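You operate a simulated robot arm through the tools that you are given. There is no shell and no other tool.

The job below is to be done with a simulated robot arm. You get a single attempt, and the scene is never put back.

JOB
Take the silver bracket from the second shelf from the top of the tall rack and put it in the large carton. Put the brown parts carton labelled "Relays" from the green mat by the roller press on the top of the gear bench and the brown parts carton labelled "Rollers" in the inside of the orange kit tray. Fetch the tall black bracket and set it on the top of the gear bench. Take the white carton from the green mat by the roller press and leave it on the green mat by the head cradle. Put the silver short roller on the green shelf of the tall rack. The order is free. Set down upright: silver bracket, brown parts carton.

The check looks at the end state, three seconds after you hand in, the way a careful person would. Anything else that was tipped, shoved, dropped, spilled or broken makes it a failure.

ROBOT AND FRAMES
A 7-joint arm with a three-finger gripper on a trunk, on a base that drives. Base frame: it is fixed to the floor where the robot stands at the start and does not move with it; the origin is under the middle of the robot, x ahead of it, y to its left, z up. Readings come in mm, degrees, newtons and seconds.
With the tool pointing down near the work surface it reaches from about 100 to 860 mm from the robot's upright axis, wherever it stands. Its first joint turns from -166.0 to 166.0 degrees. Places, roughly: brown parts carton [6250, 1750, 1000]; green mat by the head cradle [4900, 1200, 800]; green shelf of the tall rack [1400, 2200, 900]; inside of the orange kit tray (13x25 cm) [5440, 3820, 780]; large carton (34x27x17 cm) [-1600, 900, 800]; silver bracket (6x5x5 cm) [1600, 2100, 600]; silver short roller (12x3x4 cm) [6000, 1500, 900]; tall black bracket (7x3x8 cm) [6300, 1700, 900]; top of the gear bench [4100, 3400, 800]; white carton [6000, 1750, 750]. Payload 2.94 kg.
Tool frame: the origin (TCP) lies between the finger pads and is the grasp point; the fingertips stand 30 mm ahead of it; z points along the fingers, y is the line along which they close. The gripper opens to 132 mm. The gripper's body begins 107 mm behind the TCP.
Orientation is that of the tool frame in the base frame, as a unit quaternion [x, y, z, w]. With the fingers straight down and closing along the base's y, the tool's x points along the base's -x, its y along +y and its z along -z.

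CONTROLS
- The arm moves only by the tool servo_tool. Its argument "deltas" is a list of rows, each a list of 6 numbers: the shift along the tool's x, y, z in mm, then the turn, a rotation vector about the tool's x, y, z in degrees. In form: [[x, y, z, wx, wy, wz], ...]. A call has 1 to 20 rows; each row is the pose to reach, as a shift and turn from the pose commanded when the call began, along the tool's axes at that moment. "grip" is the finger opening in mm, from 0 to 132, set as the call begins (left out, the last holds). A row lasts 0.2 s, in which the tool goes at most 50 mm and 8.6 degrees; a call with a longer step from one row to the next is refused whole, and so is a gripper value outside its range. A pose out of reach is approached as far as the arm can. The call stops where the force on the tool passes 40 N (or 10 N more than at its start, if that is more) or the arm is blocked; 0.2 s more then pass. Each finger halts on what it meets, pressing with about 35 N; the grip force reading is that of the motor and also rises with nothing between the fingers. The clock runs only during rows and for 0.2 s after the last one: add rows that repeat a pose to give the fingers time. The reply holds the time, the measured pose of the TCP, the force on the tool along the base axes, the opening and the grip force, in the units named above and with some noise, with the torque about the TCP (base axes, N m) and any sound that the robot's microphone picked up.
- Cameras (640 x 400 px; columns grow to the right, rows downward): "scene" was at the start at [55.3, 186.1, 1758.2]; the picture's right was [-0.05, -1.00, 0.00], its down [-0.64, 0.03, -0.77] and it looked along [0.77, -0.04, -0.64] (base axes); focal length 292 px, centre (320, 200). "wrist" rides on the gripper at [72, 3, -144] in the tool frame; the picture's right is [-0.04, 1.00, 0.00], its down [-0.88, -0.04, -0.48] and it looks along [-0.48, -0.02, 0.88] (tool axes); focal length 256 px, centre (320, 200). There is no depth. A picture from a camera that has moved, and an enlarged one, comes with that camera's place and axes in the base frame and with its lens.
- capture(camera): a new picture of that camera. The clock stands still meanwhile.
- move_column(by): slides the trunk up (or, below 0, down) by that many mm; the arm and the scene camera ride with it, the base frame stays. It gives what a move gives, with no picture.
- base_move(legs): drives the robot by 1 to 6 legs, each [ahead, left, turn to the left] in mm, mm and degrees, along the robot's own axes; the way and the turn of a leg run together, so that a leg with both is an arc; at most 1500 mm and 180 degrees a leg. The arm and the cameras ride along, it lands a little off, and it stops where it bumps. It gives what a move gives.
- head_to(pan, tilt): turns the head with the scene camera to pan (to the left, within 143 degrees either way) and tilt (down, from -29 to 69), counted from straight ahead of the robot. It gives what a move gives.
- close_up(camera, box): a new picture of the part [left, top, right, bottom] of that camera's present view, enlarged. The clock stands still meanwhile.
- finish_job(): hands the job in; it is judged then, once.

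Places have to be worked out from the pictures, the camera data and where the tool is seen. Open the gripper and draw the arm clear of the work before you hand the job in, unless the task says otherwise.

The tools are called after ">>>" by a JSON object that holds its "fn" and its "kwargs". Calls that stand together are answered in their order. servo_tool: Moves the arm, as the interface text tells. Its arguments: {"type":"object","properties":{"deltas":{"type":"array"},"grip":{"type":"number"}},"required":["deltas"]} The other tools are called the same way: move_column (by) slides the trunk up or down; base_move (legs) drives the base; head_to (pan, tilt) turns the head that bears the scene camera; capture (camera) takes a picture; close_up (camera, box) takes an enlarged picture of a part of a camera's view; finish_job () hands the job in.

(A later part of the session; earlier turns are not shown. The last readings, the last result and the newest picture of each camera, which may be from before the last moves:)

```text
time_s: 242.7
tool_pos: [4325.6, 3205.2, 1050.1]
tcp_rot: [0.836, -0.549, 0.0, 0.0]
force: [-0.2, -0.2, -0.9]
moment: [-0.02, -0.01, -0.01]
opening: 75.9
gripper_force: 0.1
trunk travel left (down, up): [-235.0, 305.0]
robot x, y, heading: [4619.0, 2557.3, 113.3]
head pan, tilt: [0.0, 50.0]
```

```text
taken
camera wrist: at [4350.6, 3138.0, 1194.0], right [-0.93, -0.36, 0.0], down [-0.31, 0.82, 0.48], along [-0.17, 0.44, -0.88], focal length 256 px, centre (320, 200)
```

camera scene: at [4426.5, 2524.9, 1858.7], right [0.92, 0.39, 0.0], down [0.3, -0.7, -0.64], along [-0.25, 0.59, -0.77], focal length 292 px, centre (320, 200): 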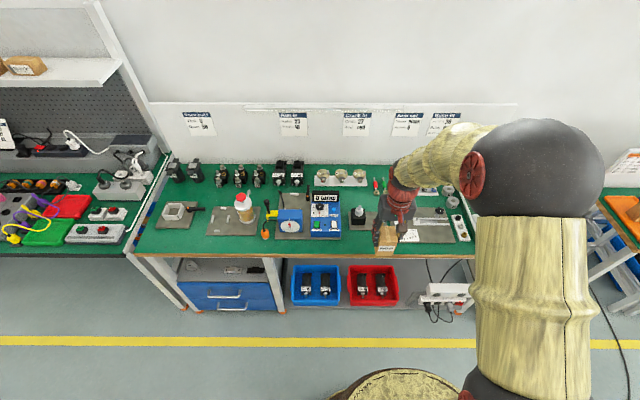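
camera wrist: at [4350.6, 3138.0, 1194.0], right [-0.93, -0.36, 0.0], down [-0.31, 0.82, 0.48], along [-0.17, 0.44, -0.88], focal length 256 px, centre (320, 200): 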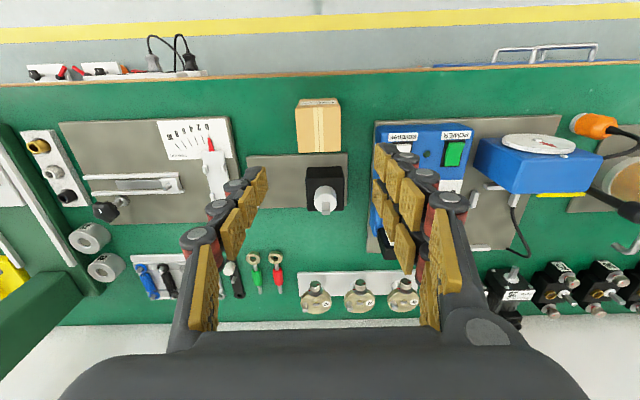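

Relays carton stands on the gear bench. I check with the scene camera that nothing nearby was disturbed.

>>> {"fn": "close_up", "kwargs": {"camera": "scene", "box": [290, 130, 490, 260]}}

```text
3.08 times, centred on (390, 195) of scene
camera zoom: at [4426.5, 2524.8, 1728.6], right [0.92, 0.39, 0.0], down [0.3, -0.7, -0.64], along [-0.25, 0.59, -0.77], focal length 899 px, centre (105, 215)
```

zoom: 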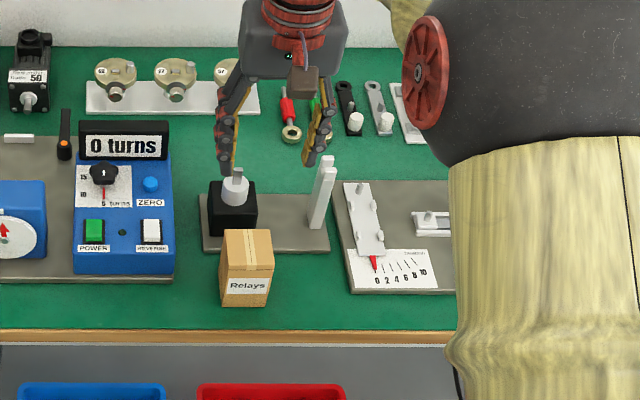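

All undisturbed. I retract from the bench and, in free air, test whether the wrist can turn 90° (needed for the thin black bracket).

>>> {"fn": "servo_tool", "kwargs": {"deltas": [[45, 0, 0, 0, 0, 0], [90, 0, 0, 0, 0, 0], [135, 0, 0, 0, 0, 0], [180, 0, 0, 0, 0, 0], [180, 0, 0, 0, 0, 0]]}}

>>> {"fn": "base_move", "kwargs": {"legs": [[-300, 0, 0]]}}

>>> {"fn": "servo_tool", "kwargs": {"deltas": [[0, 0, 0, 0, 0, 8], [0, 0, 0, 0, 0, 16], [0, 0, 0, 0, 0, 24], [0, 0, 0, 0, 0, 32], [0, 0, 0, 0, 0, 40], [0, 0, 0, 0, 0, 48], [0, 0, 0, 0, 0, 56], [0, 0, 0, 0, 0, 64], [0, 0, 0, 0, 0, 72], [0, 0, 0, 0, 0, 80], [0, 0, 0, 0, 0, 88], [0, 0, 0, 0, 0, 88]]}}

```text
time_s: 243.9
tool_pos: [4399.8, 3038.7, 1052.0]
tcp_rot: [0.836, -0.549, 0.001, 0.0]
force: [-0.2, -1.2, -0.6]
moment: [0.02, 0.01, 0.04]
opening: 76.2
gripper_force: 0.1
trunk travel left (down, up): [-235.0, 305.0]
robot x, y, heading: [4618.0, 2556.2, 113.0]
head pan, tilt: [0.0, 50.0]
```

```text
time_s: 245.9
tool_pos: [4517.3, 2763.7, 1053.3]
tcp_rot: [0.835, -0.55, 0.0, 0.0]
force: [-0.7, 0.0, -0.5]
moment: [0.01, 0.02, -0.01]
opening: 76.2
gripper_force: 0.0
trunk travel left (down, up): [-235.0, 305.0]
robot x, y, heading: [4740.6, 2280.4, 113.0]
head pan, tilt: [0.0, 50.0]
```

```text
time_s: 248.5
tool_pos: [4517.4, 2764.4, 1053.1]
tcp_rot: [-0.219, 0.976, 0.0, 0.0]
force: [0.0, 0.6, 0.0]
moment: [-0.01, -0.01, -0.01]
opening: 76.0
gripper_force: 0.1
trunk travel left (down, up): [-235.0, 305.0]
robot x, y, heading: [4740.3, 2277.9, 113.0]
head pan, tilt: [0.0, 50.0]
```

The 90° wrist turn works. With the tool kept turned, I go back to the right bench for the tall black bracket.

>>> {"fn": "move_column", "kwargs": {"by": 110}}

>>> {"fn": "base_move", "kwargs": {"legs": [[0, 0, -179]]}}

```text
time_s: 249.9
tool_pos: [4517.0, 2764.0, 1163.2]
tcp_rot: [-0.219, 0.976, 0.0, 0.0]
force: [-0.3, 0.7, 0.5]
moment: [0.01, 0.01, 0.01]
opening: 76.0
gripper_force: 0.1
trunk travel left (down, up): [-345.0, 195.0]
robot x, y, heading: [4737.7, 2280.0, 113.2]
head pan, tilt: [0.0, 50.0]
```

```text
time_s: 257.7
tool_pos: [4957.8, 1797.5, 1163.1]
tcp_rot: [0.976, 0.219, 0.001, 0.001]
force: [-0.1, 1.1, 0.5]
moment: [0.0, 0.01, 0.0]
opening: 76.0
gripper_force: 0.0
trunk travel left (down, up): [-345.0, 195.0]
robot x, y, heading: [4731.7, 2281.3, -67.1]
head pan, tilt: [0.0, 50.0]
```

Heading is good. I drive left along the aisle 1150 mm and then ahead to the bench.

>>> {"fn": "base_move", "kwargs": {"legs": [[0, 0, 1], [0, 1150, 0], [430, 0, 0]]}}

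>>> {"fn": "capture", "kwargs": {"camera": "scene"}}

>>> {"fn": "capture", "kwargs": {"camera": "wrist"}}

```text
time_s: 266.2
tool_pos: [6207.5, 1871.8, 1162.5]
tcp_rot: [0.974, 0.225, 0.0, -0.001]
force: [0.7, -0.1, 0.1]
moment: [0.04, 0.03, 0.02]
opening: 76.0
gripper_force: 0.0
trunk travel left (down, up): [-345.0, 195.0]
robot x, y, heading: [5981.6, 2349.5, -66.3]
head pan, tilt: [0.0, 50.0]
```

```text
taken
camera scene: at [6173.7, 2384.8, 1838.6], right [-0.92, -0.4, 0.0], down [-0.31, 0.7, -0.64], along [0.26, -0.59, -0.77], focal length 292 px, centre (320, 200)
```

scene: 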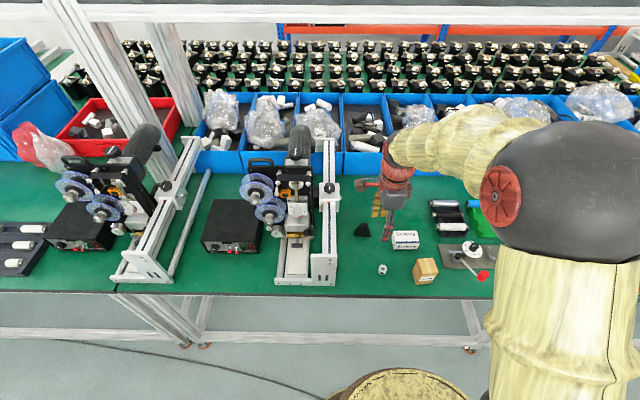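

```text
taken
camera wrist: at [6272.7, 1900.0, 1305.7], right [0.4, -0.92, 0.0], down [-0.81, -0.35, 0.48], along [-0.44, -0.19, -0.88], focal length 256 px, centre (320, 200)
```

wrist: 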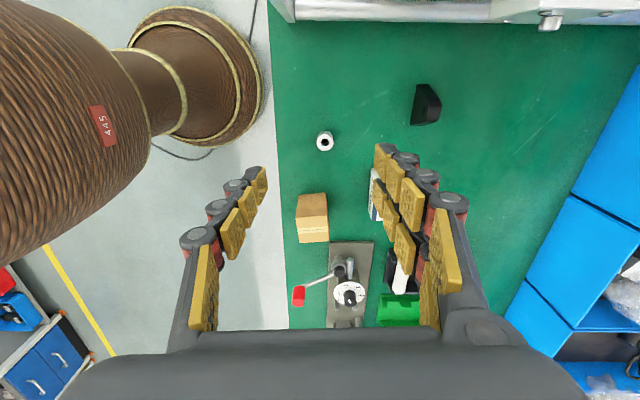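

The black bracket is visible at the upper right of the wrist view. I zoom in on it.

>>> {"fn": "close_up", "kwargs": {"camera": "wrist", "box": [370, 60, 470, 150]}}

>>> {"fn": "close_up", "kwargs": {"camera": "scene", "box": [330, 200, 450, 290]}}

```text
4.44 times, centred on (420, 105) of wrist
camera zoom: at [6272.7, 1900.0, 1305.7], right [0.4, -0.92, 0.0], down [-0.81, -0.35, 0.48], along [-0.44, -0.19, -0.88], focal length 1138 px, centre (-124, 622)
```

zoom: 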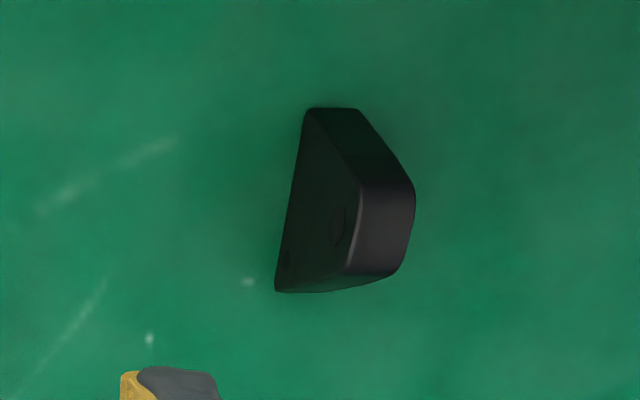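

```text
4.44 times, centred on (390, 245) of scene
camera zoom: at [6173.7, 2384.8, 1838.6], right [-0.92, -0.4, 0.0], down [-0.31, 0.7, -0.64], along [0.26, -0.59, -0.77], focal length 1298 px, centre (9, 0)
```

zoom: 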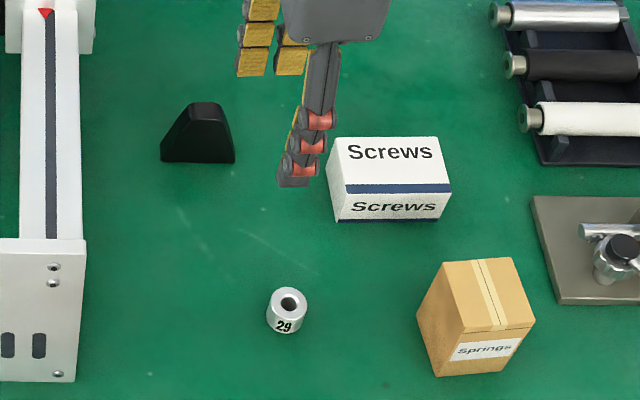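

Bracket measured: ~64 mm long, ~20 mm thick, top z≈921, centred ≈(6280, 1725), with its thickness along my tool's closing axis. I move above it and lower the trunk 150 mm.

>>> {"fn": "servo_tool", "kwargs": {"deltas": [[0, 40, 0, 0, 0, 0], [0.5, 80, 0, 0, 0, 0], [1, 120, 0, 0, 0, 0], [1.5, 163, 0, 0, 0, 0], [1.5, 163, 0, 0, 0, 0]], "grip": 70}}

>>> {"fn": "move_column", "kwargs": {"by": -150}}

>>> {"fn": "capture", "kwargs": {"camera": "wrist"}}

>>> {"fn": "capture", "kwargs": {"camera": "scene"}}

```text
time_s: 267.4
tool_pos: [6280.7, 1727.2, 1163.1]
tcp_rot: [0.974, 0.225, -0.001, 0.0]
force: [-0.2, -0.5, -0.3]
moment: [-0.04, -0.04, -0.02]
opening: 70.0
gripper_force: 0.1
trunk travel left (down, up): [-345.0, 195.0]
robot x, y, heading: [5978.9, 2355.8, -66.2]
head pan, tilt: [0.0, 50.0]
```

```text
time_s: 269.2
tool_pos: [6279.9, 1727.0, 1012.0]
tcp_rot: [0.974, 0.225, 0.0, 0.001]
force: [-0.3, 0.6, 0.6]
moment: [-0.01, -0.01, 0.01]
opening: 70.0
gripper_force: 0.1
trunk travel left (down, up): [-195.0, 345.0]
robot x, y, heading: [5981.3, 2351.2, -66.3]
head pan, tilt: [0.0, 50.0]
```

```text
taken
camera wrist: at [6346.3, 1755.8, 1156.8], right [0.4, -0.92, 0.0], down [-0.81, -0.35, 0.48], along [-0.44, -0.19, -0.88], focal length 256 px, centre (320, 200)
```

wrist: 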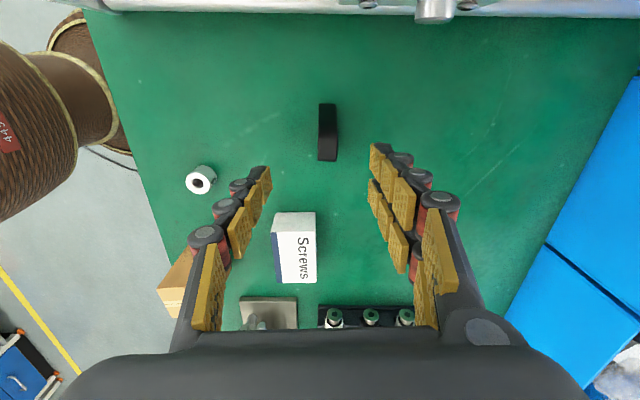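

```text
taken
camera scene: at [6173.3, 2385.7, 1688.8], right [-0.92, -0.4, 0.0], down [-0.31, 0.7, -0.64], along [0.26, -0.59, -0.77], focal length 292 px, centre (320, 200)
```

scene: 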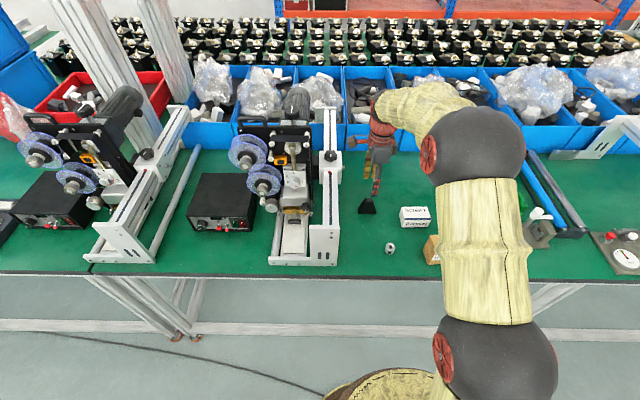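

I zoom to verify alignment of the bracket's top relative to the fingers.

>>> {"fn": "close_up", "kwargs": {"camera": "wrist", "box": [260, 80, 400, 180]}}

```text
4.00 times, centred on (330, 130) of wrist
camera zoom: at [6346.3, 1755.8, 1156.8], right [0.4, -0.92, 0.0], down [-0.81, -0.35, 0.48], along [-0.44, -0.19, -0.88], focal length 1024 px, centre (280, 480)
```

zoom: 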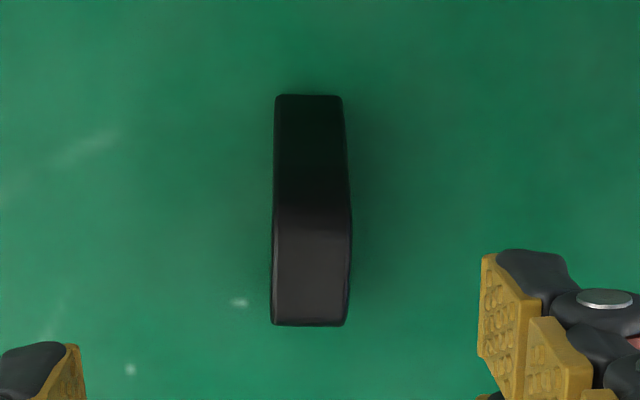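

The bracket top is centred fore-aft; I shift 7 mm along the closing axis and descend 104 mm.

>>> {"fn": "servo_tool", "kwargs": {"deltas": [[0, 4, 25, 0, 0, 0], [0, 7, 50, 0, 0, 0], [0, 7, 80, 0, 0, 0], [0, 7, 104, 0, 0, 0], [0, 7, 104, 0, 0, 0]]}}

>>> {"fn": "capture", "kwargs": {"camera": "wrist"}}

```text
time_s: 270.4
tool_pos: [6282.7, 1721.1, 908.3]
tcp_rot: [0.974, 0.226, 0.0, 0.0]
force: [0.6, 0.6, 0.0]
moment: [0.04, -0.02, 0.0]
opening: 69.8
gripper_force: 0.1
trunk travel left (down, up): [-195.0, 345.0]
robot x, y, heading: [5977.8, 2355.9, -66.3]
head pan, tilt: [0.0, 50.0]
```

```text
taken
camera wrist: at [6348.5, 1749.6, 1051.7], right [0.4, -0.92, 0.0], down [-0.81, -0.35, 0.48], along [-0.44, -0.19, -0.88], focal length 256 px, centre (320, 200)
```

wrist: 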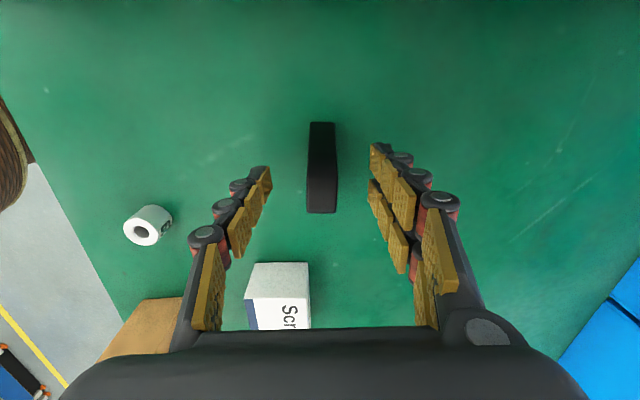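

Aligned. I close on the bracket and lift.

>>> {"fn": "servo_tool", "kwargs": {"deltas": [[0, 0, 0, 0, 0, 0], [0, 0, 0, 0, 0, 0], [0, 0, 0, 0, 0, 0], [0, 0, 0, 0, 0, 0], [0, 0, 0, 0, 0, 0]], "grip": 5}}

>>> {"fn": "servo_tool", "kwargs": {"deltas": [[0, 0, -20, 0, 0, 0], [0, 0, -55, 0, 0, 0], [0, 0, -95, 0, 0, 0], [0, 0, -135, 0, 0, 0], [0, 0, -135, 0, 0, 0]]}}

>>> {"fn": "capture", "kwargs": {"camera": "wrist"}}

```text
time_s: 271.6
tool_pos: [6283.3, 1720.8, 908.2]
tcp_rot: [0.974, 0.225, 0.0, 0.001]
force: [1.2, -0.7, 1.6]
moment: [-0.09, 0.1, 0.01]
opening: 19.8
gripper_force: 29.2
trunk travel left (down, up): [-195.0, 345.0]
robot x, y, heading: [5982.0, 2351.4, -66.2]
head pan, tilt: [0.0, 50.0]
```

```text
time_s: 272.8
tool_pos: [6283.4, 1720.9, 1042.6]
tcp_rot: [0.974, 0.225, 0.0, -0.001]
force: [-0.1, -0.3, -2.4]
moment: [-0.01, -0.03, 0.0]
opening: 19.6
gripper_force: 35.4
trunk travel left (down, up): [-195.0, 345.0]
robot x, y, heading: [5983.5, 2350.6, -66.4]
head pan, tilt: [0.0, 50.0]
```

```text
taken
camera wrist: at [6349.0, 1749.6, 1186.7], right [0.4, -0.92, 0.0], down [-0.81, -0.35, 0.48], along [-0.44, -0.19, -0.88], focal length 256 px, centre (320, 200)
```

wrist: 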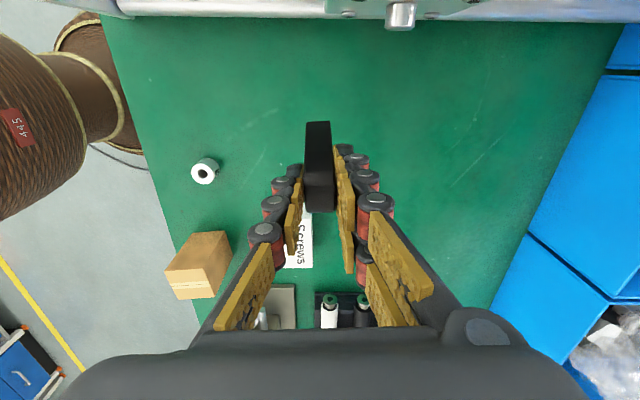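

Held (19.6 mm). I retract, back off, turn round and travel to the left-front corner of the gear bench.

>>> {"fn": "servo_tool", "kwargs": {"deltas": [[0, -45, 0, 0, 0, 0], [0, -90, 0, 0, 0, 0], [0, -135, 0, 0, 0, 0], [0, -170, 0, 0, 0, 0], [0, -170, 0, 0, 0, 0]]}}

>>> {"fn": "base_move", "kwargs": {"legs": [[-450, 0, 0], [0, 0, 179]]}}

```text
time_s: 274.0
tool_pos: [6209.5, 1874.7, 1044.7]
tcp_rot: [0.974, 0.225, 0.0, 0.0]
force: [0.2, 0.7, -1.5]
moment: [-0.05, -0.05, -0.01]
opening: 19.5
gripper_force: 34.6
trunk travel left (down, up): [-195.0, 345.0]
robot x, y, heading: [5980.8, 2354.8, -66.1]
head pan, tilt: [0.0, 50.0]
```

```text
time_s: 284.0
tool_pos: [5569.6, 3236.5, 1044.6]
tcp_rot: [-0.228, 0.974, 0.0, 0.0]
force: [-0.5, -0.7, -2.4]
moment: [0.03, -0.01, 0.01]
opening: 19.5
gripper_force: 35.1
trunk travel left (down, up): [-195.0, 345.0]
robot x, y, heading: [5801.8, 2759.2, 113.8]
head pan, tilt: [0.0, 50.0]
```

I travel left along the aisle to the gear bench's far corner zone.

>>> {"fn": "base_move", "kwargs": {"legs": [[0, 1000, 0], [0, 922, 0], [300, 0, 0]]}}

>>> {"fn": "capture", "kwargs": {"camera": "scene"}}

>>> {"fn": "capture", "kwargs": {"camera": "wrist"}}

```text
time_s: 295.2
tool_pos: [3713.7, 2739.5, 1043.8]
tcp_rot: [-0.224, 0.975, -0.001, 0.001]
force: [0.2, -0.5, -1.4]
moment: [-0.02, 0.02, -0.02]
opening: 19.3
gripper_force: 35.1
trunk travel left (down, up): [-195.0, 345.0]
robot x, y, heading: [3943.4, 2259.0, 113.8]
head pan, tilt: [0.0, 50.0]
```

```text
taken
camera scene: at [3748.3, 2228.4, 1688.6], right [0.92, 0.4, 0.0], down [0.31, -0.7, -0.64], along [-0.26, 0.59, -0.77], focal length 292 px, centre (320, 200)
```

scene: 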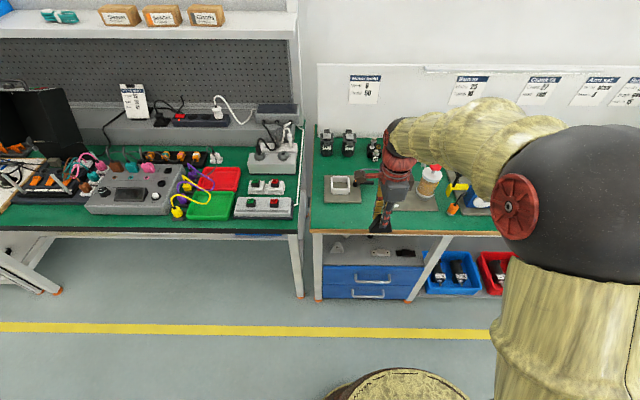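

```text
taken
camera wrist: at [3647.0, 2710.8, 1186.7], right [-0.4, 0.92, 0.0], down [0.81, 0.35, 0.48], along [0.44, 0.19, -0.88], focal length 256 px, centre (320, 200)
```

wrist: 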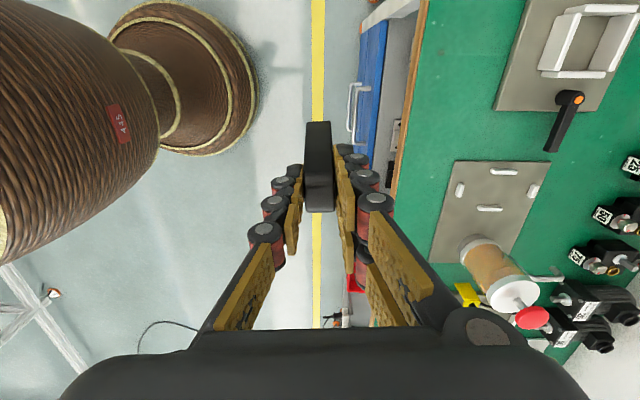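

The patch between the bench edge and the square-frame plate is free (about 112 mm deep). I move the bracket over it and lower.

>>> {"fn": "servo_tool", "kwargs": {"deltas": [[13, 45, 0, 0, 0, 0], [26, 90, 0, 0, 0, 0], [39, 135, 0, 0, 0, 0], [52, 180, 0, 0, 0, 0], [53, 192, 0, 0, 0, 0], [53, 192, 0, 0, 0, 0]]}}

>>> {"fn": "move_column", "kwargs": {"by": -110}}

>>> {"fn": "capture", "kwargs": {"camera": "wrist"}}

>>> {"fn": "close_up", "kwargs": {"camera": "scene", "box": [290, 110, 490, 250]}}

```text
time_s: 296.6
tool_pos: [3580.0, 2887.6, 1045.1]
tcp_rot: [-0.224, 0.975, -0.001, 0.0]
force: [0.9, 0.7, -0.6]
moment: [0.0, 0.0, -0.03]
opening: 19.3
gripper_force: 34.9
trunk travel left (down, up): [-195.0, 345.0]
robot x, y, heading: [3940.7, 2258.4, 113.7]
head pan, tilt: [0.0, 50.0]
```

```text
time_s: 298.0
tool_pos: [3580.5, 2889.0, 934.3]
tcp_rot: [-0.225, 0.974, 0.0, 0.0]
force: [0.7, -0.2, -1.4]
moment: [0.01, 0.0, 0.01]
opening: 19.3
gripper_force: 35.4
trunk travel left (down, up): [-85.0, 455.0]
robot x, y, heading: [3941.8, 2258.9, 113.7]
head pan, tilt: [0.0, 50.0]
```

```text
taken
camera wrist: at [3513.6, 2860.3, 1077.5], right [-0.4, 0.92, 0.0], down [0.81, 0.35, 0.48], along [0.44, 0.19, -0.88], focal length 256 px, centre (320, 200)
```

wrist: 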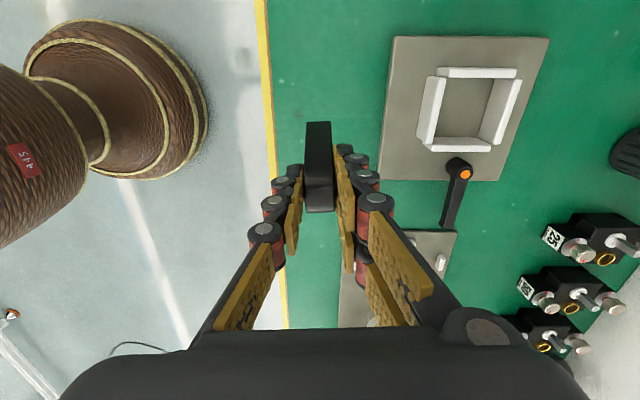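

```text
2.86 times, centred on (390, 180) of scene
camera zoom: at [3748.4, 2228.2, 1578.8], right [0.92, 0.4, 0.0], down [0.31, -0.7, -0.64], along [-0.26, 0.59, -0.77], focal length 835 px, centre (120, 257)
```

zoom: 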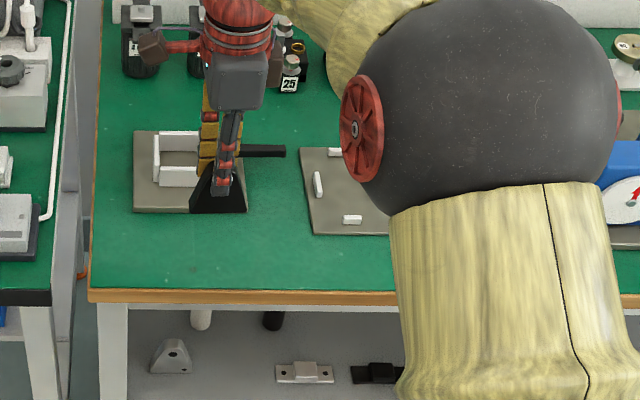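

The bracket is centred between bench edge and plate. I descend 68 mm and then step to contact.

>>> {"fn": "servo_tool", "kwargs": {"deltas": [[0, 3, 20, 0, 0, 0], [0, 5, 40, 0, 0, 0], [0, 5, 55, 0, 0, 0], [0, 5, 68, 0, 0, 0], [0, 5, 68, 0, 0, 0]]}}

>>> {"fn": "servo_tool", "kwargs": {"deltas": [[0, 0, 3, 0, 0, 0], [0, 0, 6, 0, 0, 0], [0, 0, 9, 0, 0, 0]]}}

>>> {"fn": "servo_tool", "kwargs": {"deltas": [[0, 0, 2, 0, 0, 0], [0, 0, 4, 0, 0, 0]]}}

```text
time_s: 299.2
tool_pos: [3579.7, 2894.1, 865.3]
tcp_rot: [-0.225, 0.974, 0.001, -0.001]
force: [0.0, -0.1, -2.9]
moment: [-0.02, 0.02, 0.01]
opening: 19.5
gripper_force: 35.4
trunk travel left (down, up): [-85.0, 455.0]
robot x, y, heading: [3944.3, 2261.0, 113.7]
head pan, tilt: [0.0, 50.0]
```

```text
time_s: 300.0
tool_pos: [3578.1, 2894.3, 856.4]
tcp_rot: [-0.224, 0.975, -0.001, 0.0]
force: [0.2, -0.6, -1.2]
moment: [0.01, 0.03, 0.0]
opening: 19.5
gripper_force: 35.0
trunk travel left (down, up): [-85.0, 455.0]
robot x, y, heading: [3939.4, 2260.4, 113.8]
head pan, tilt: [0.0, 50.0]
```

```text
time_s: 300.6
tool_pos: [3578.8, 2895.0, 851.6]
tcp_rot: [-0.224, 0.975, -0.001, 0.0]
force: [-0.7, 0.0, -1.9]
moment: [0.0, 0.01, 0.03]
opening: 19.4
gripper_force: 34.6
trunk travel left (down, up): [-85.0, 455.0]
robot x, y, heading: [3942.9, 2260.6, 113.6]
head pan, tilt: [0.0, 50.0]
```

>>> {"fn": "servo_tool", "kwargs": {"deltas": [[0, 0, 1.5, 0, 0, 0], [0, 0, 3, 0, 0, 0]]}}

>>> {"fn": "servo_tool", "kwargs": {"deltas": [[0, 0, 1.5, 0, 0, 0], [0, 0, 3, 0, 0, 0]]}}

```text
time_s: 301.2
tool_pos: [3578.0, 2893.2, 849.7]
tcp_rot: [-0.224, 0.975, -0.001, 0.001]
force: [0.0, 0.4, -2.7]
moment: [-0.02, 0.01, 0.01]
opening: 19.4
gripper_force: 35.0
trunk travel left (down, up): [-85.0, 455.0]
robot x, y, heading: [3942.7, 2262.5, 113.5]
head pan, tilt: [0.0, 50.0]
```

```text
time_s: 301.8
tool_pos: [3578.4, 2892.8, 848.8]
tcp_rot: [-0.224, 0.974, 0.0, 0.0]
force: [1.2, -0.3, 8.9]
moment: [0.01, -0.33, -0.02]
opening: 19.7
gripper_force: 35.1
trunk travel left (down, up): [-85.0, 455.0]
robot x, y, heading: [3942.9, 2259.0, 113.6]
head pan, tilt: [0.0, 50.0]
```

Contact at 9 N. I press 1 mm more to seat it flat, then open to 48 mm.

>>> {"fn": "servo_tool", "kwargs": {"deltas": [[0, 0, 1, 0, 0, 0], [0, 0, 1, 0, 0, 0]]}}

>>> {"fn": "servo_tool", "kwargs": {"deltas": [[0, 0, -1, 0, 0, 0], [0, 0, -1, 0, 0, 0], [0, 0, -1, 0, 0, 0]], "grip": 48}}

>>> {"fn": "capture", "kwargs": {"camera": "wrist"}}

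```text
time_s: 302.4
tool_pos: [3578.1, 2892.6, 849.8]
tcp_rot: [-0.224, 0.975, 0.002, 0.0]
force: [0.0, 1.8, 18.8]
moment: [0.25, -0.37, -0.01]
opening: 19.6
gripper_force: 34.5
trunk travel left (down, up): [-85.0, 455.0]
robot x, y, heading: [3938.0, 2258.6, 113.6]
head pan, tilt: [0.0, 50.0]
```

```text
time_s: 303.2
tool_pos: [3579.5, 2894.2, 846.8]
tcp_rot: [-0.224, 0.975, -0.001, 0.001]
force: [0.6, 0.6, 0.3]
moment: [0.01, -0.02, 0.0]
opening: 48.2
gripper_force: 0.0
trunk travel left (down, up): [-85.0, 455.0]
robot x, y, heading: [3944.2, 2259.2, 113.5]
head pan, tilt: [0.0, 50.0]
```

```text
taken
camera wrist: at [3511.5, 2864.7, 989.9], right [-0.4, 0.92, 0.0], down [0.81, 0.35, 0.48], along [0.44, 0.19, -0.88], focal length 256 px, centre (320, 200)
```

wrist: 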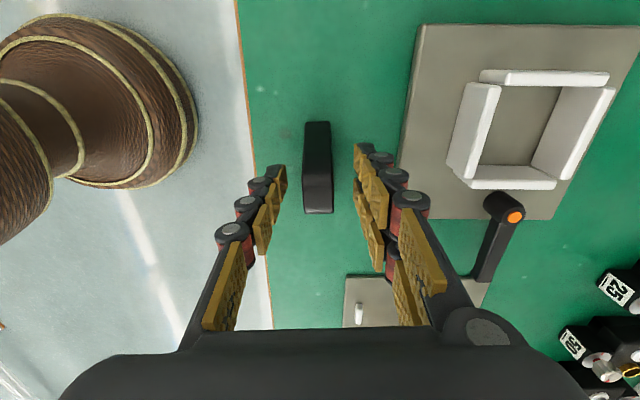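

Bracket released and standing. I rise straight up and check.

>>> {"fn": "servo_tool", "kwargs": {"deltas": [[0, 0, -30, 0, 0, 0], [0, 0, -70, 0, 0, 0], [0, 0, -115, 0, 0, 0], [0, 0, -160, 0, 0, 0], [0, 0, -200, 0, 0, 0], [0, 0, -200, 0, 0, 0]]}}

>>> {"fn": "capture", "kwargs": {"camera": "wrist"}}

>>> {"fn": "close_up", "kwargs": {"camera": "scene", "box": [290, 110, 490, 250]}}

```text
time_s: 304.6
tool_pos: [3578.5, 2892.6, 1046.4]
tcp_rot: [-0.224, 0.975, -0.001, 0.001]
force: [0.0, -0.5, 0.4]
moment: [0.01, 0.01, -0.01]
opening: 48.2
gripper_force: 0.1
trunk travel left (down, up): [-85.0, 455.0]
robot x, y, heading: [3945.7, 2262.5, 113.6]
head pan, tilt: [0.0, 50.0]
```

```text
taken
camera wrist: at [3512.4, 2864.7, 1189.7], right [-0.4, 0.92, 0.0], down [0.81, 0.35, 0.48], along [0.44, 0.19, -0.88], focal length 256 px, centre (320, 200)
```

wrist: 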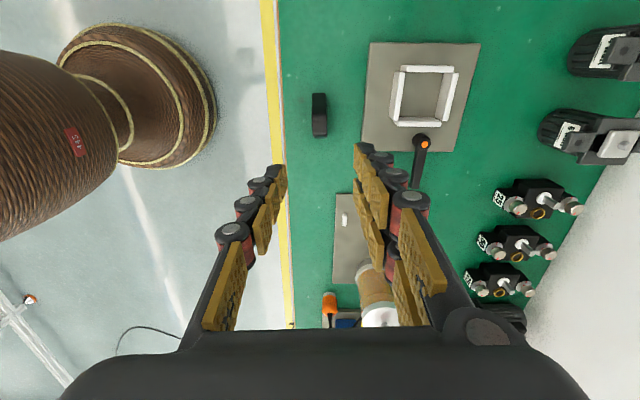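

```text
2.86 times, centred on (390, 180) of scene
camera zoom: at [3748.4, 2228.0, 1578.6], right [0.92, 0.4, 0.0], down [0.31, -0.7, -0.64], along [-0.26, 0.59, -0.77], focal length 835 px, centre (120, 257)
```

zoom: 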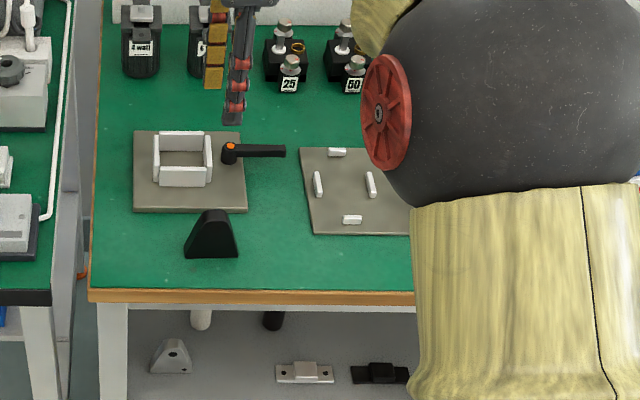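

The black bracket is upright on the gear bench. Now for the white carton: retract, turn round and drive back.

>>> {"fn": "servo_tool", "kwargs": {"deltas": [[0, -45, 0, 0, 0, 0], [0, -90, 0, 0, 0, 0], [0, -135, 0, 0, 0, 0], [0, -180, 0, 0, 0, 0], [0, -190, 0, 0, 0, 0]], "grip": 110}}

>>> {"fn": "move_column", "kwargs": {"by": 150}}

>>> {"fn": "base_move", "kwargs": {"legs": [[-300, 0, 0], [0, 0, -180]]}}

```text
time_s: 305.8
tool_pos: [3662.1, 2720.6, 1046.3]
tcp_rot: [-0.224, 0.975, -0.001, 0.0]
force: [0.2, -0.1, -0.5]
moment: [0.02, 0.01, -0.03]
opening: 109.8
gripper_force: 0.0
trunk travel left (down, up): [-85.0, 455.0]
robot x, y, heading: [3940.9, 2260.3, 113.4]
head pan, tilt: [0.0, 50.0]
```

```text
time_s: 307.6
tool_pos: [3661.8, 2720.2, 1195.6]
tcp_rot: [-0.224, 0.974, -0.001, 0.001]
force: [-1.0, 0.3, -0.4]
moment: [0.0, -0.02, 0.0]
opening: 110.0
gripper_force: 0.0
trunk travel left (down, up): [-235.0, 305.0]
robot x, y, heading: [3937.9, 2263.1, 113.7]
head pan, tilt: [0.0, 50.0]
```

```text
time_s: 317.0
tool_pos: [4326.5, 1520.4, 1197.6]
tcp_rot: [0.978, 0.208, 0.0, 0.0]
force: [-0.5, 0.0, -0.1]
moment: [0.0, 0.03, -0.01]
opening: 110.0
gripper_force: 0.1
trunk travel left (down, up): [-235.0, 305.0]
robot x, y, heading: [4061.5, 1988.6, -68.5]
head pan, tilt: [0.0, 50.0]
```

I correct heading and stop near the head cradle on the way, to inspect the placing spot.

>>> {"fn": "base_move", "kwargs": {"legs": [[0, 0, 2.5], [0, 500, 0]]}}

>>> {"fn": "head_to", "kwargs": {"pan": 0, "tilt": 40}}

>>> {"fn": "capture", "kwargs": {"camera": "scene"}}

```text
time_s: 320.4
tool_pos: [4799.2, 1736.2, 1196.4]
tcp_rot: [0.973, 0.229, 0.001, -0.001]
force: [-0.6, -0.1, 0.0]
moment: [-0.01, 0.03, -0.01]
opening: 110.0
gripper_force: 0.1
trunk travel left (down, up): [-235.0, 305.0]
robot x, y, heading: [4511.9, 2189.4, -66.0]
head pan, tilt: [0.0, 50.0]
```

```text
time_s: 321.1
tool_pos: [4797.9, 1735.4, 1196.4]
tcp_rot: [0.973, 0.229, 0.0, 0.0]
force: [-0.3, 0.1, 0.9]
moment: [-0.03, 0.02, 0.0]
opening: 110.0
gripper_force: 0.0
trunk travel left (down, up): [-235.0, 305.0]
robot x, y, heading: [4509.6, 2190.8, -65.7]
head pan, tilt: [0.0, 40.0]
```

```text
taken
camera scene: at [4708.6, 2219.6, 1742.8], right [-0.91, -0.41, 0.0], down [-0.26, 0.59, -0.77], along [0.31, -0.7, -0.64], focal length 292 px, centre (320, 200)
```

scene: 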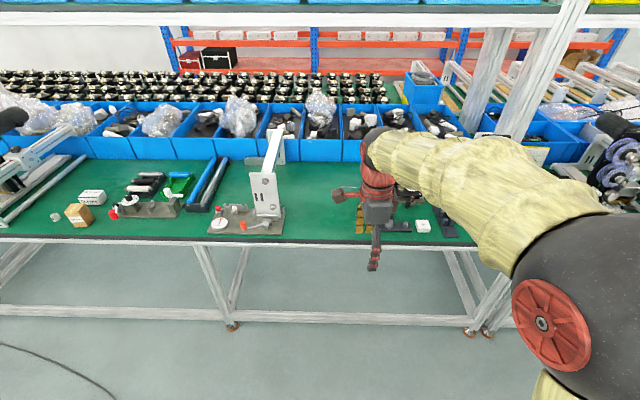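

There is a wide free green area just left of the head cradle; I'll set the white carton near (5023, 1218). Now I continue to the white carton.

>>> {"fn": "base_move", "kwargs": {"legs": [[0, 1250, 0], [440, 0, 0]]}}

>>> {"fn": "head_to", "kwargs": {"pan": 0, "tilt": 50}}

>>> {"fn": "capture", "kwargs": {"camera": "wrist"}}

>>> {"fn": "capture", "kwargs": {"camera": "scene"}}

```text
time_s: 329.7
tool_pos: [6135.9, 1862.9, 1197.7]
tcp_rot: [0.971, 0.24, -0.001, -0.002]
force: [-1.6, -0.2, 0.1]
moment: [-0.02, 0.03, -0.03]
opening: 109.9
gripper_force: 0.1
trunk travel left (down, up): [-235.0, 305.0]
robot x, y, heading: [5839.5, 2315.2, -64.6]
head pan, tilt: [0.0, 40.0]
```

```text
time_s: 330.4
tool_pos: [6136.3, 1865.1, 1196.7]
tcp_rot: [0.971, 0.241, 0.0, 0.0]
force: [0.2, 0.2, -0.1]
moment: [0.0, 0.0, -0.02]
opening: 110.2
gripper_force: 0.1
trunk travel left (down, up): [-235.0, 305.0]
robot x, y, heading: [5840.5, 2314.5, -64.4]
head pan, tilt: [0.0, 50.0]
```

```text
taken
camera wrist: at [6201.3, 1895.0, 1339.9], right [0.43, -0.9, 0.0], down [-0.79, -0.38, 0.48], along [-0.43, -0.2, -0.88], focal length 256 px, centre (320, 200)
```

wrist: 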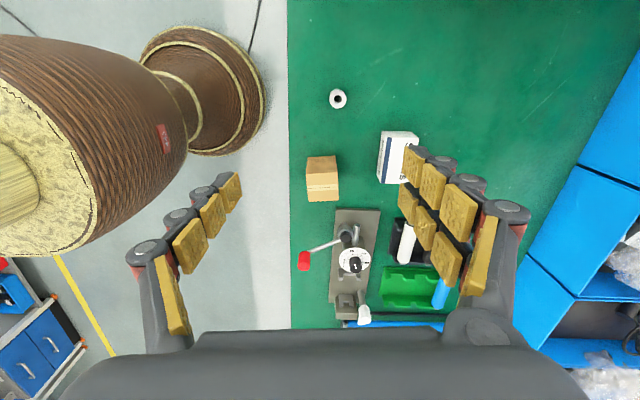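

```text
taken
camera scene: at [6032.3, 2353.6, 1728.7], right [-0.9, -0.43, 0.0], down [-0.33, 0.69, -0.64], along [0.28, -0.58, -0.77], focal length 292 px, centre (320, 200)
```

scene: 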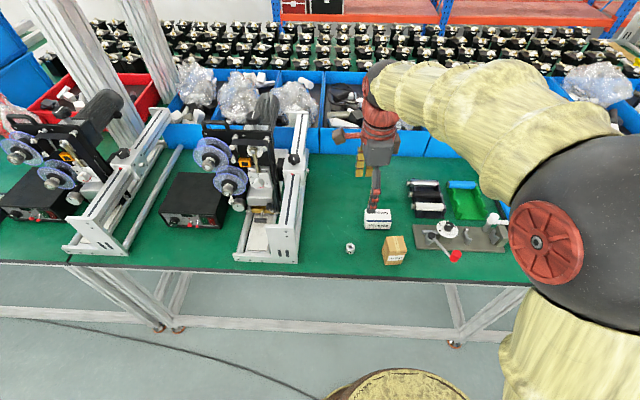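

I zoom on the white carton in the wrist and scene views.

>>> {"fn": "close_up", "kwargs": {"camera": "wrist", "box": [350, 110, 450, 200]}}

>>> {"fn": "close_up", "kwargs": {"camera": "scene", "box": [330, 180, 450, 280]}}

```text
4.44 times, centred on (400, 155) of wrist
camera zoom: at [6201.3, 1895.0, 1339.9], right [0.43, -0.9, 0.0], down [-0.79, -0.38, 0.48], along [-0.43, -0.2, -0.88], focal length 1138 px, centre (-36, 400)
```

zoom: 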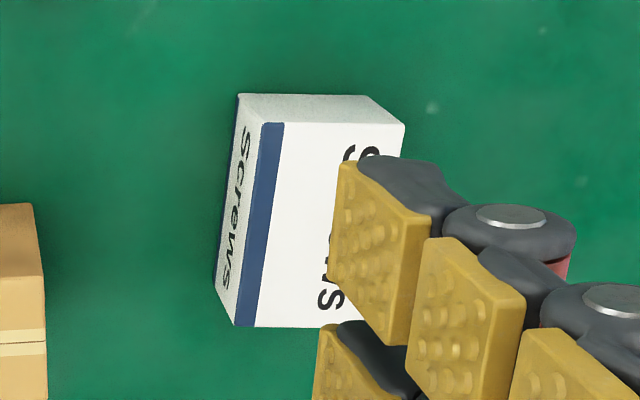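

```text
4.00 times, centred on (390, 230) of scene
camera zoom: at [6032.3, 2353.6, 1728.7], right [-0.9, -0.43, 0.0], down [-0.33, 0.69, -0.64], along [0.28, -0.58, -0.77], focal length 1168 px, centre (40, 80)
```

zoom: 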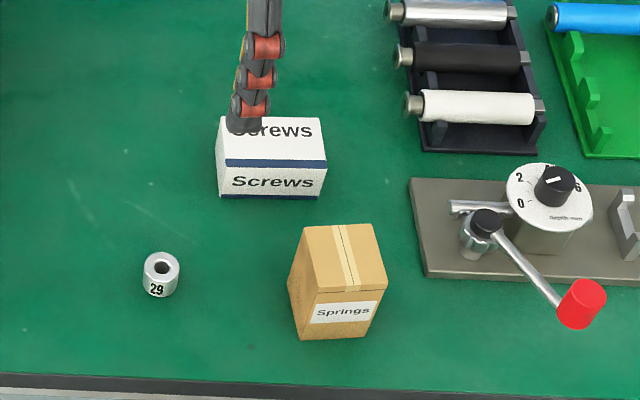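

White carton: ~84×55×44 mm, top z≈902, centre ≈(6119, 1699). I move over it with 3.5° yaw correction, closing across its 55 mm depth, then lower the trunk 180 mm.

>>> {"fn": "servo_tool", "kwargs": {"deltas": [[-19, 28, 0, 0, 0, 0.7], [-37, 55, 0, 0, 0, 1.4], [-56, 83, 0, 0, 0, 2.1], [-74, 111, 0, 0, 0, 2.8], [-93, 138.5, 0, 0, 0, 3.5], [-93, 138.5, 0, 0, 0, 3.5]], "grip": 85}}

>>> {"fn": "move_column", "kwargs": {"by": -180}}

>>> {"fn": "capture", "kwargs": {"camera": "wrist"}}

>>> {"fn": "close_up", "kwargs": {"camera": "wrist", "box": [240, 70, 400, 190]}}

```text
time_s: 331.8
tool_pos: [6119.5, 1699.7, 1197.3]
tcp_rot: [0.977, 0.212, 0.0, -0.001]
force: [0.0, 0.3, 0.6]
moment: [0.03, 0.0, 0.01]
opening: 84.8
gripper_force: 0.0
trunk travel left (down, up): [-235.0, 305.0]
robot x, y, heading: [5837.8, 2313.6, -64.4]
head pan, tilt: [0.0, 50.0]
```

```text
time_s: 333.8
tool_pos: [6119.5, 1699.4, 1018.2]
tcp_rot: [0.978, 0.21, -0.001, 0.0]
force: [-0.2, -0.2, 0.1]
moment: [0.0, 0.0, -0.02]
opening: 84.8
gripper_force: 0.1
trunk travel left (down, up): [-55.0, 485.0]
robot x, y, heading: [5839.7, 2314.8, -64.5]
head pan, tilt: [0.0, 50.0]
```

```text
taken
camera wrist: at [6185.8, 1726.0, 1160.5], right [0.37, -0.93, 0.0], down [-0.82, -0.33, 0.48], along [-0.44, -0.18, -0.88], focal length 256 px, centre (320, 200)
```

wrist: 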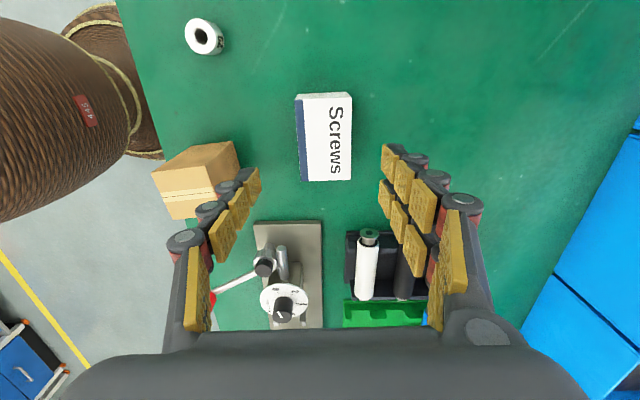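

```text
3.33 times, centred on (320, 130) of wrist
camera zoom: at [6185.8, 1726.0, 1160.5], right [0.37, -0.93, 0.0], down [-0.82, -0.33, 0.48], along [-0.44, -0.18, -0.88], focal length 853 px, centre (320, 433)
```

zoom: 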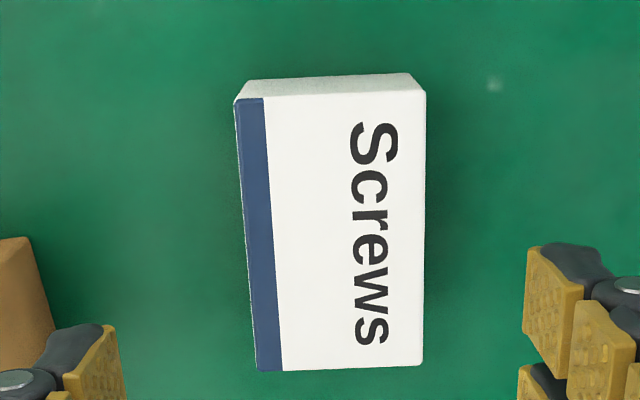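

Aligned; I shift 5 mm along the closing axis, descend 122 mm, and check.

>>> {"fn": "servo_tool", "kwargs": {"deltas": [[-1, 3, 30, 0, 0, 0], [-2, 5, 60, 0, 0, 0], [-2, 5, 92, 0, 0, 0], [-2, 5, 122, 0, 0, 0], [-2, 5, 122, 0, 0, 0]]}}

>>> {"fn": "capture", "kwargs": {"camera": "wrist"}}

```text
time_s: 335.0
tool_pos: [6118.4, 1692.5, 893.6]
tcp_rot: [0.978, 0.21, 0.0, -0.001]
force: [0.0, -0.1, -0.7]
moment: [0.03, -0.02, -0.03]
opening: 84.9
gripper_force: 0.0
trunk travel left (down, up): [-55.0, 485.0]
robot x, y, heading: [5839.6, 2312.4, -64.4]
head pan, tilt: [0.0, 50.0]
```

```text
taken
camera wrist: at [6184.8, 1720.0, 1036.9], right [0.37, -0.93, 0.0], down [-0.82, -0.33, 0.48], along [-0.44, -0.18, -0.88], focal length 256 px, centre (320, 200)
```

wrist: 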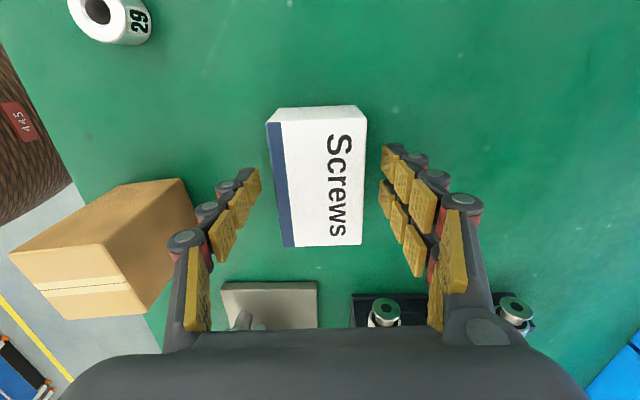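

Centred. I close, lift and verify.

>>> {"fn": "servo_tool", "kwargs": {"deltas": [[0, 0, 0, 0, 0, 0], [0, 0, 0, 0, 0, 0], [0, 0, 0, 0, 0, 0], [0, 0, 0, 0, 0, 0]], "grip": 35}}

>>> {"fn": "servo_tool", "kwargs": {"deltas": [[0, 0, -20, 0, 0, 0], [0, 0, -60, 0, 0, 0], [0, 0, -100, 0, 0, 0], [0, 0, -140, 0, 0, 0], [0, 0, -140, 0, 0, 0]]}}

>>> {"fn": "capture", "kwargs": {"camera": "wrist"}}

```text
time_s: 336.0
tool_pos: [6118.9, 1694.1, 893.9]
tcp_rot: [0.978, 0.21, 0.0, -0.001]
force: [-0.1, -0.3, -0.5]
moment: [-0.01, 0.02, 0.01]
opening: 57.3
gripper_force: 34.8
trunk travel left (down, up): [-55.0, 485.0]
robot x, y, heading: [5840.9, 2317.4, -64.4]
head pan, tilt: [0.0, 50.0]
```

```text
time_s: 337.2
tool_pos: [6118.8, 1693.4, 1037.0]
tcp_rot: [0.978, 0.21, 0.0, -0.001]
force: [-0.1, 0.3, -1.4]
moment: [-0.01, -0.04, 0.02]
opening: 57.4
gripper_force: 34.8
trunk travel left (down, up): [-55.0, 485.0]
robot x, y, heading: [5840.2, 2314.4, -64.6]
head pan, tilt: [0.0, 50.0]
```

```text
taken
camera wrist: at [6185.3, 1720.1, 1180.5], right [0.37, -0.93, 0.0], down [-0.82, -0.33, 0.48], along [-0.44, -0.18, -0.88], focal length 256 px, centre (320, 200)
```

wrist: 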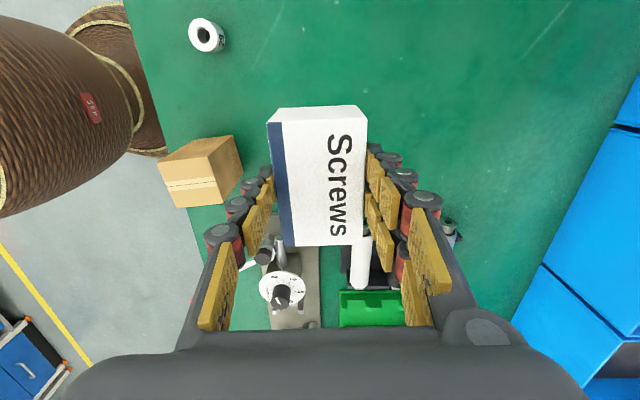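

White carton held. I retract, back away, and drive right along the bench to the head cradle station.

>>> {"fn": "servo_tool", "kwargs": {"deltas": [[0, -45, 0, 0, 0, 0], [0, -90, 0, 0, 0, 0], [0, -135, 0, 0, 0, 0], [0, -150, 0, 0, 0, 0]]}}

>>> {"fn": "move_column", "kwargs": {"by": 120}}

>>> {"fn": "base_move", "kwargs": {"legs": [[-450, 0, 0], [0, 0, -1.5], [0, -1164, 0], [250, 0, 0]]}}

>>> {"fn": "capture", "kwargs": {"camera": "wrist"}}

>>> {"fn": "capture", "kwargs": {"camera": "scene"}}

```text
time_s: 338.2
tool_pos: [6057.8, 1831.6, 1033.7]
tcp_rot: [0.978, 0.211, 0.0, 0.0]
force: [-0.1, 1.3, -1.3]
moment: [-0.01, 0.02, -0.02]
opening: 57.1
gripper_force: 35.5
trunk travel left (down, up): [-55.0, 485.0]
robot x, y, heading: [5837.4, 2316.0, -64.5]
head pan, tilt: [0.0, 50.0]
```

```text
time_s: 339.7
tool_pos: [6057.2, 1830.8, 1155.2]
tcp_rot: [0.978, 0.21, 0.0, -0.001]
force: [0.7, 0.0, -1.7]
moment: [-0.01, 0.02, 0.02]
opening: 57.1
gripper_force: 34.7
trunk travel left (down, up): [-175.0, 365.0]
robot x, y, heading: [5843.0, 2312.9, -64.3]
head pan, tilt: [0.0, 50.0]
```

```text
time_s: 349.7
tool_pos: [4888.8, 1536.1, 1153.0]
tcp_rot: [0.981, 0.192, 0.0, 0.0]
force: [0.2, 0.2, -1.9]
moment: [-0.01, -0.01, 0.01]
opening: 57.2
gripper_force: 35.4
trunk travel left (down, up): [-175.0, 365.0]
robot x, y, heading: [4694.9, 2033.0, -66.7]
head pan, tilt: [0.0, 50.0]
```

```text
taken
camera wrist: at [4956.0, 1559.8, 1296.7], right [0.33, -0.94, 0.0], down [-0.83, -0.29, 0.48], along [-0.45, -0.16, -0.88], focal length 256 px, centre (320, 200)
```

wrist: 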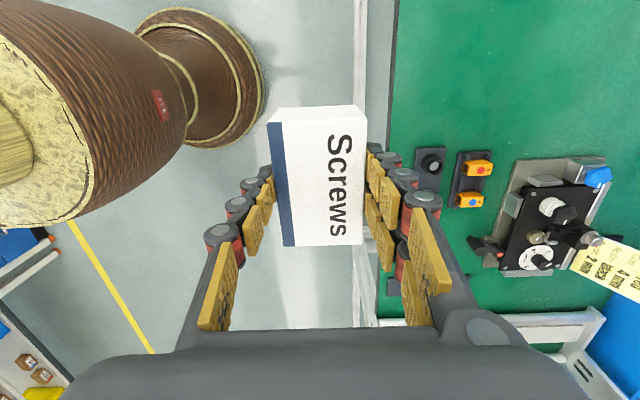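

```text
taken
camera scene: at [4884.8, 2059.7, 1668.6], right [-0.92, -0.39, 0.0], down [-0.3, 0.7, -0.64], along [0.25, -0.59, -0.77], focal length 292 px, centre (320, 200)
```

scene: 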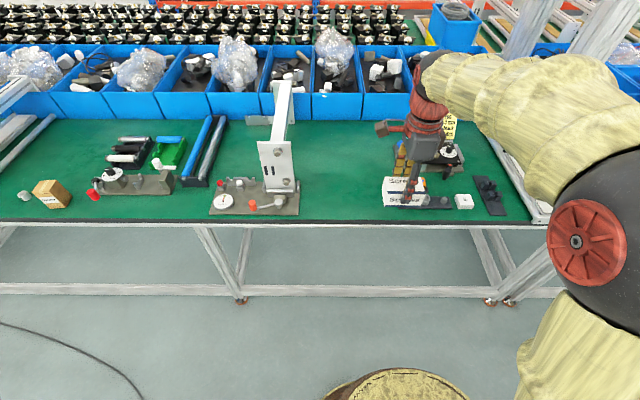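

The free green area lies left of the cradle. I drive 180 mm closer and then extend the arm so the carton is beside the head cradle.

>>> {"fn": "base_move", "kwargs": {"legs": [[180, 0, 0]]}}

>>> {"fn": "servo_tool", "kwargs": {"deltas": [[-1, 35, 0, 0, 0, 0], [-2, 70, 0, 0, 0, 0], [-3, 105, 0, 0, 0, 0], [-5, 130, 0, 0, 0, 0], [-5, 130, 0, 0, 0, 0]]}}

>>> {"fn": "move_column", "kwargs": {"by": -150}}

>>> {"fn": "capture", "kwargs": {"camera": "wrist"}}

>>> {"fn": "capture", "kwargs": {"camera": "scene"}}

```text
time_s: 351.2
tool_pos: [4960.0, 1372.0, 1153.1]
tcp_rot: [0.981, 0.192, 0.001, -0.001]
force: [-0.7, -0.8, -2.3]
moment: [-0.01, 0.0, 0.0]
opening: 57.2
gripper_force: 35.1
trunk travel left (down, up): [-175.0, 365.0]
robot x, y, heading: [4762.0, 1861.5, -66.7]
head pan, tilt: [0.0, 50.0]
```

```text
time_s: 352.4
tool_pos: [5004.3, 1247.9, 1153.0]
tcp_rot: [0.981, 0.192, 0.0, -0.001]
force: [-0.2, 0.3, -2.0]
moment: [0.01, 0.0, 0.01]
opening: 57.1
gripper_force: 35.3
trunk travel left (down, up): [-175.0, 365.0]
robot x, y, heading: [4761.4, 1863.9, -66.7]
head pan, tilt: [0.0, 50.0]
```

```text
time_s: 354.1
tool_pos: [5003.7, 1247.3, 1003.8]
tcp_rot: [0.982, 0.191, 0.0, 0.0]
force: [0.2, 0.0, -1.2]
moment: [0.0, -0.02, -0.02]
opening: 57.1
gripper_force: 35.2
trunk travel left (down, up): [-25.0, 515.0]
robot x, y, heading: [4764.9, 1868.9, -66.8]
head pan, tilt: [0.0, 50.0]
```

```text
taken
camera wrist: at [5071.4, 1272.4, 1146.7], right [0.34, -0.94, 0.0], down [-0.83, -0.3, 0.48], along [-0.45, -0.16, -0.88], focal length 256 px, centre (320, 200)
```

wrist: 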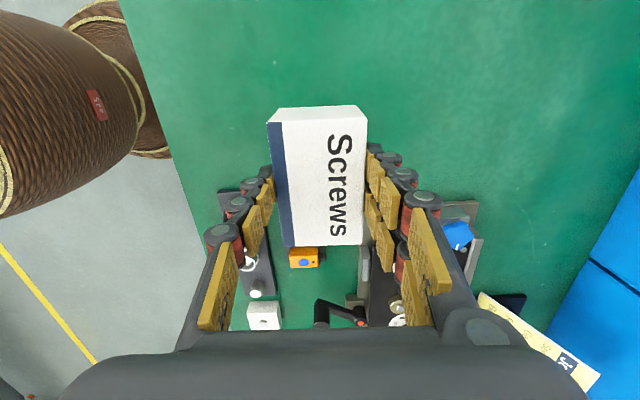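

```text
taken
camera scene: at [4955.3, 1896.0, 1518.8], right [-0.92, -0.4, 0.0], down [-0.3, 0.7, -0.64], along [0.25, -0.59, -0.77], focal length 292 px, centre (320, 200)
```

scene: 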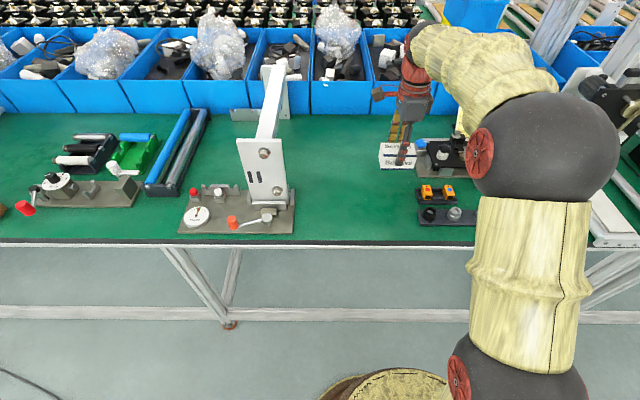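

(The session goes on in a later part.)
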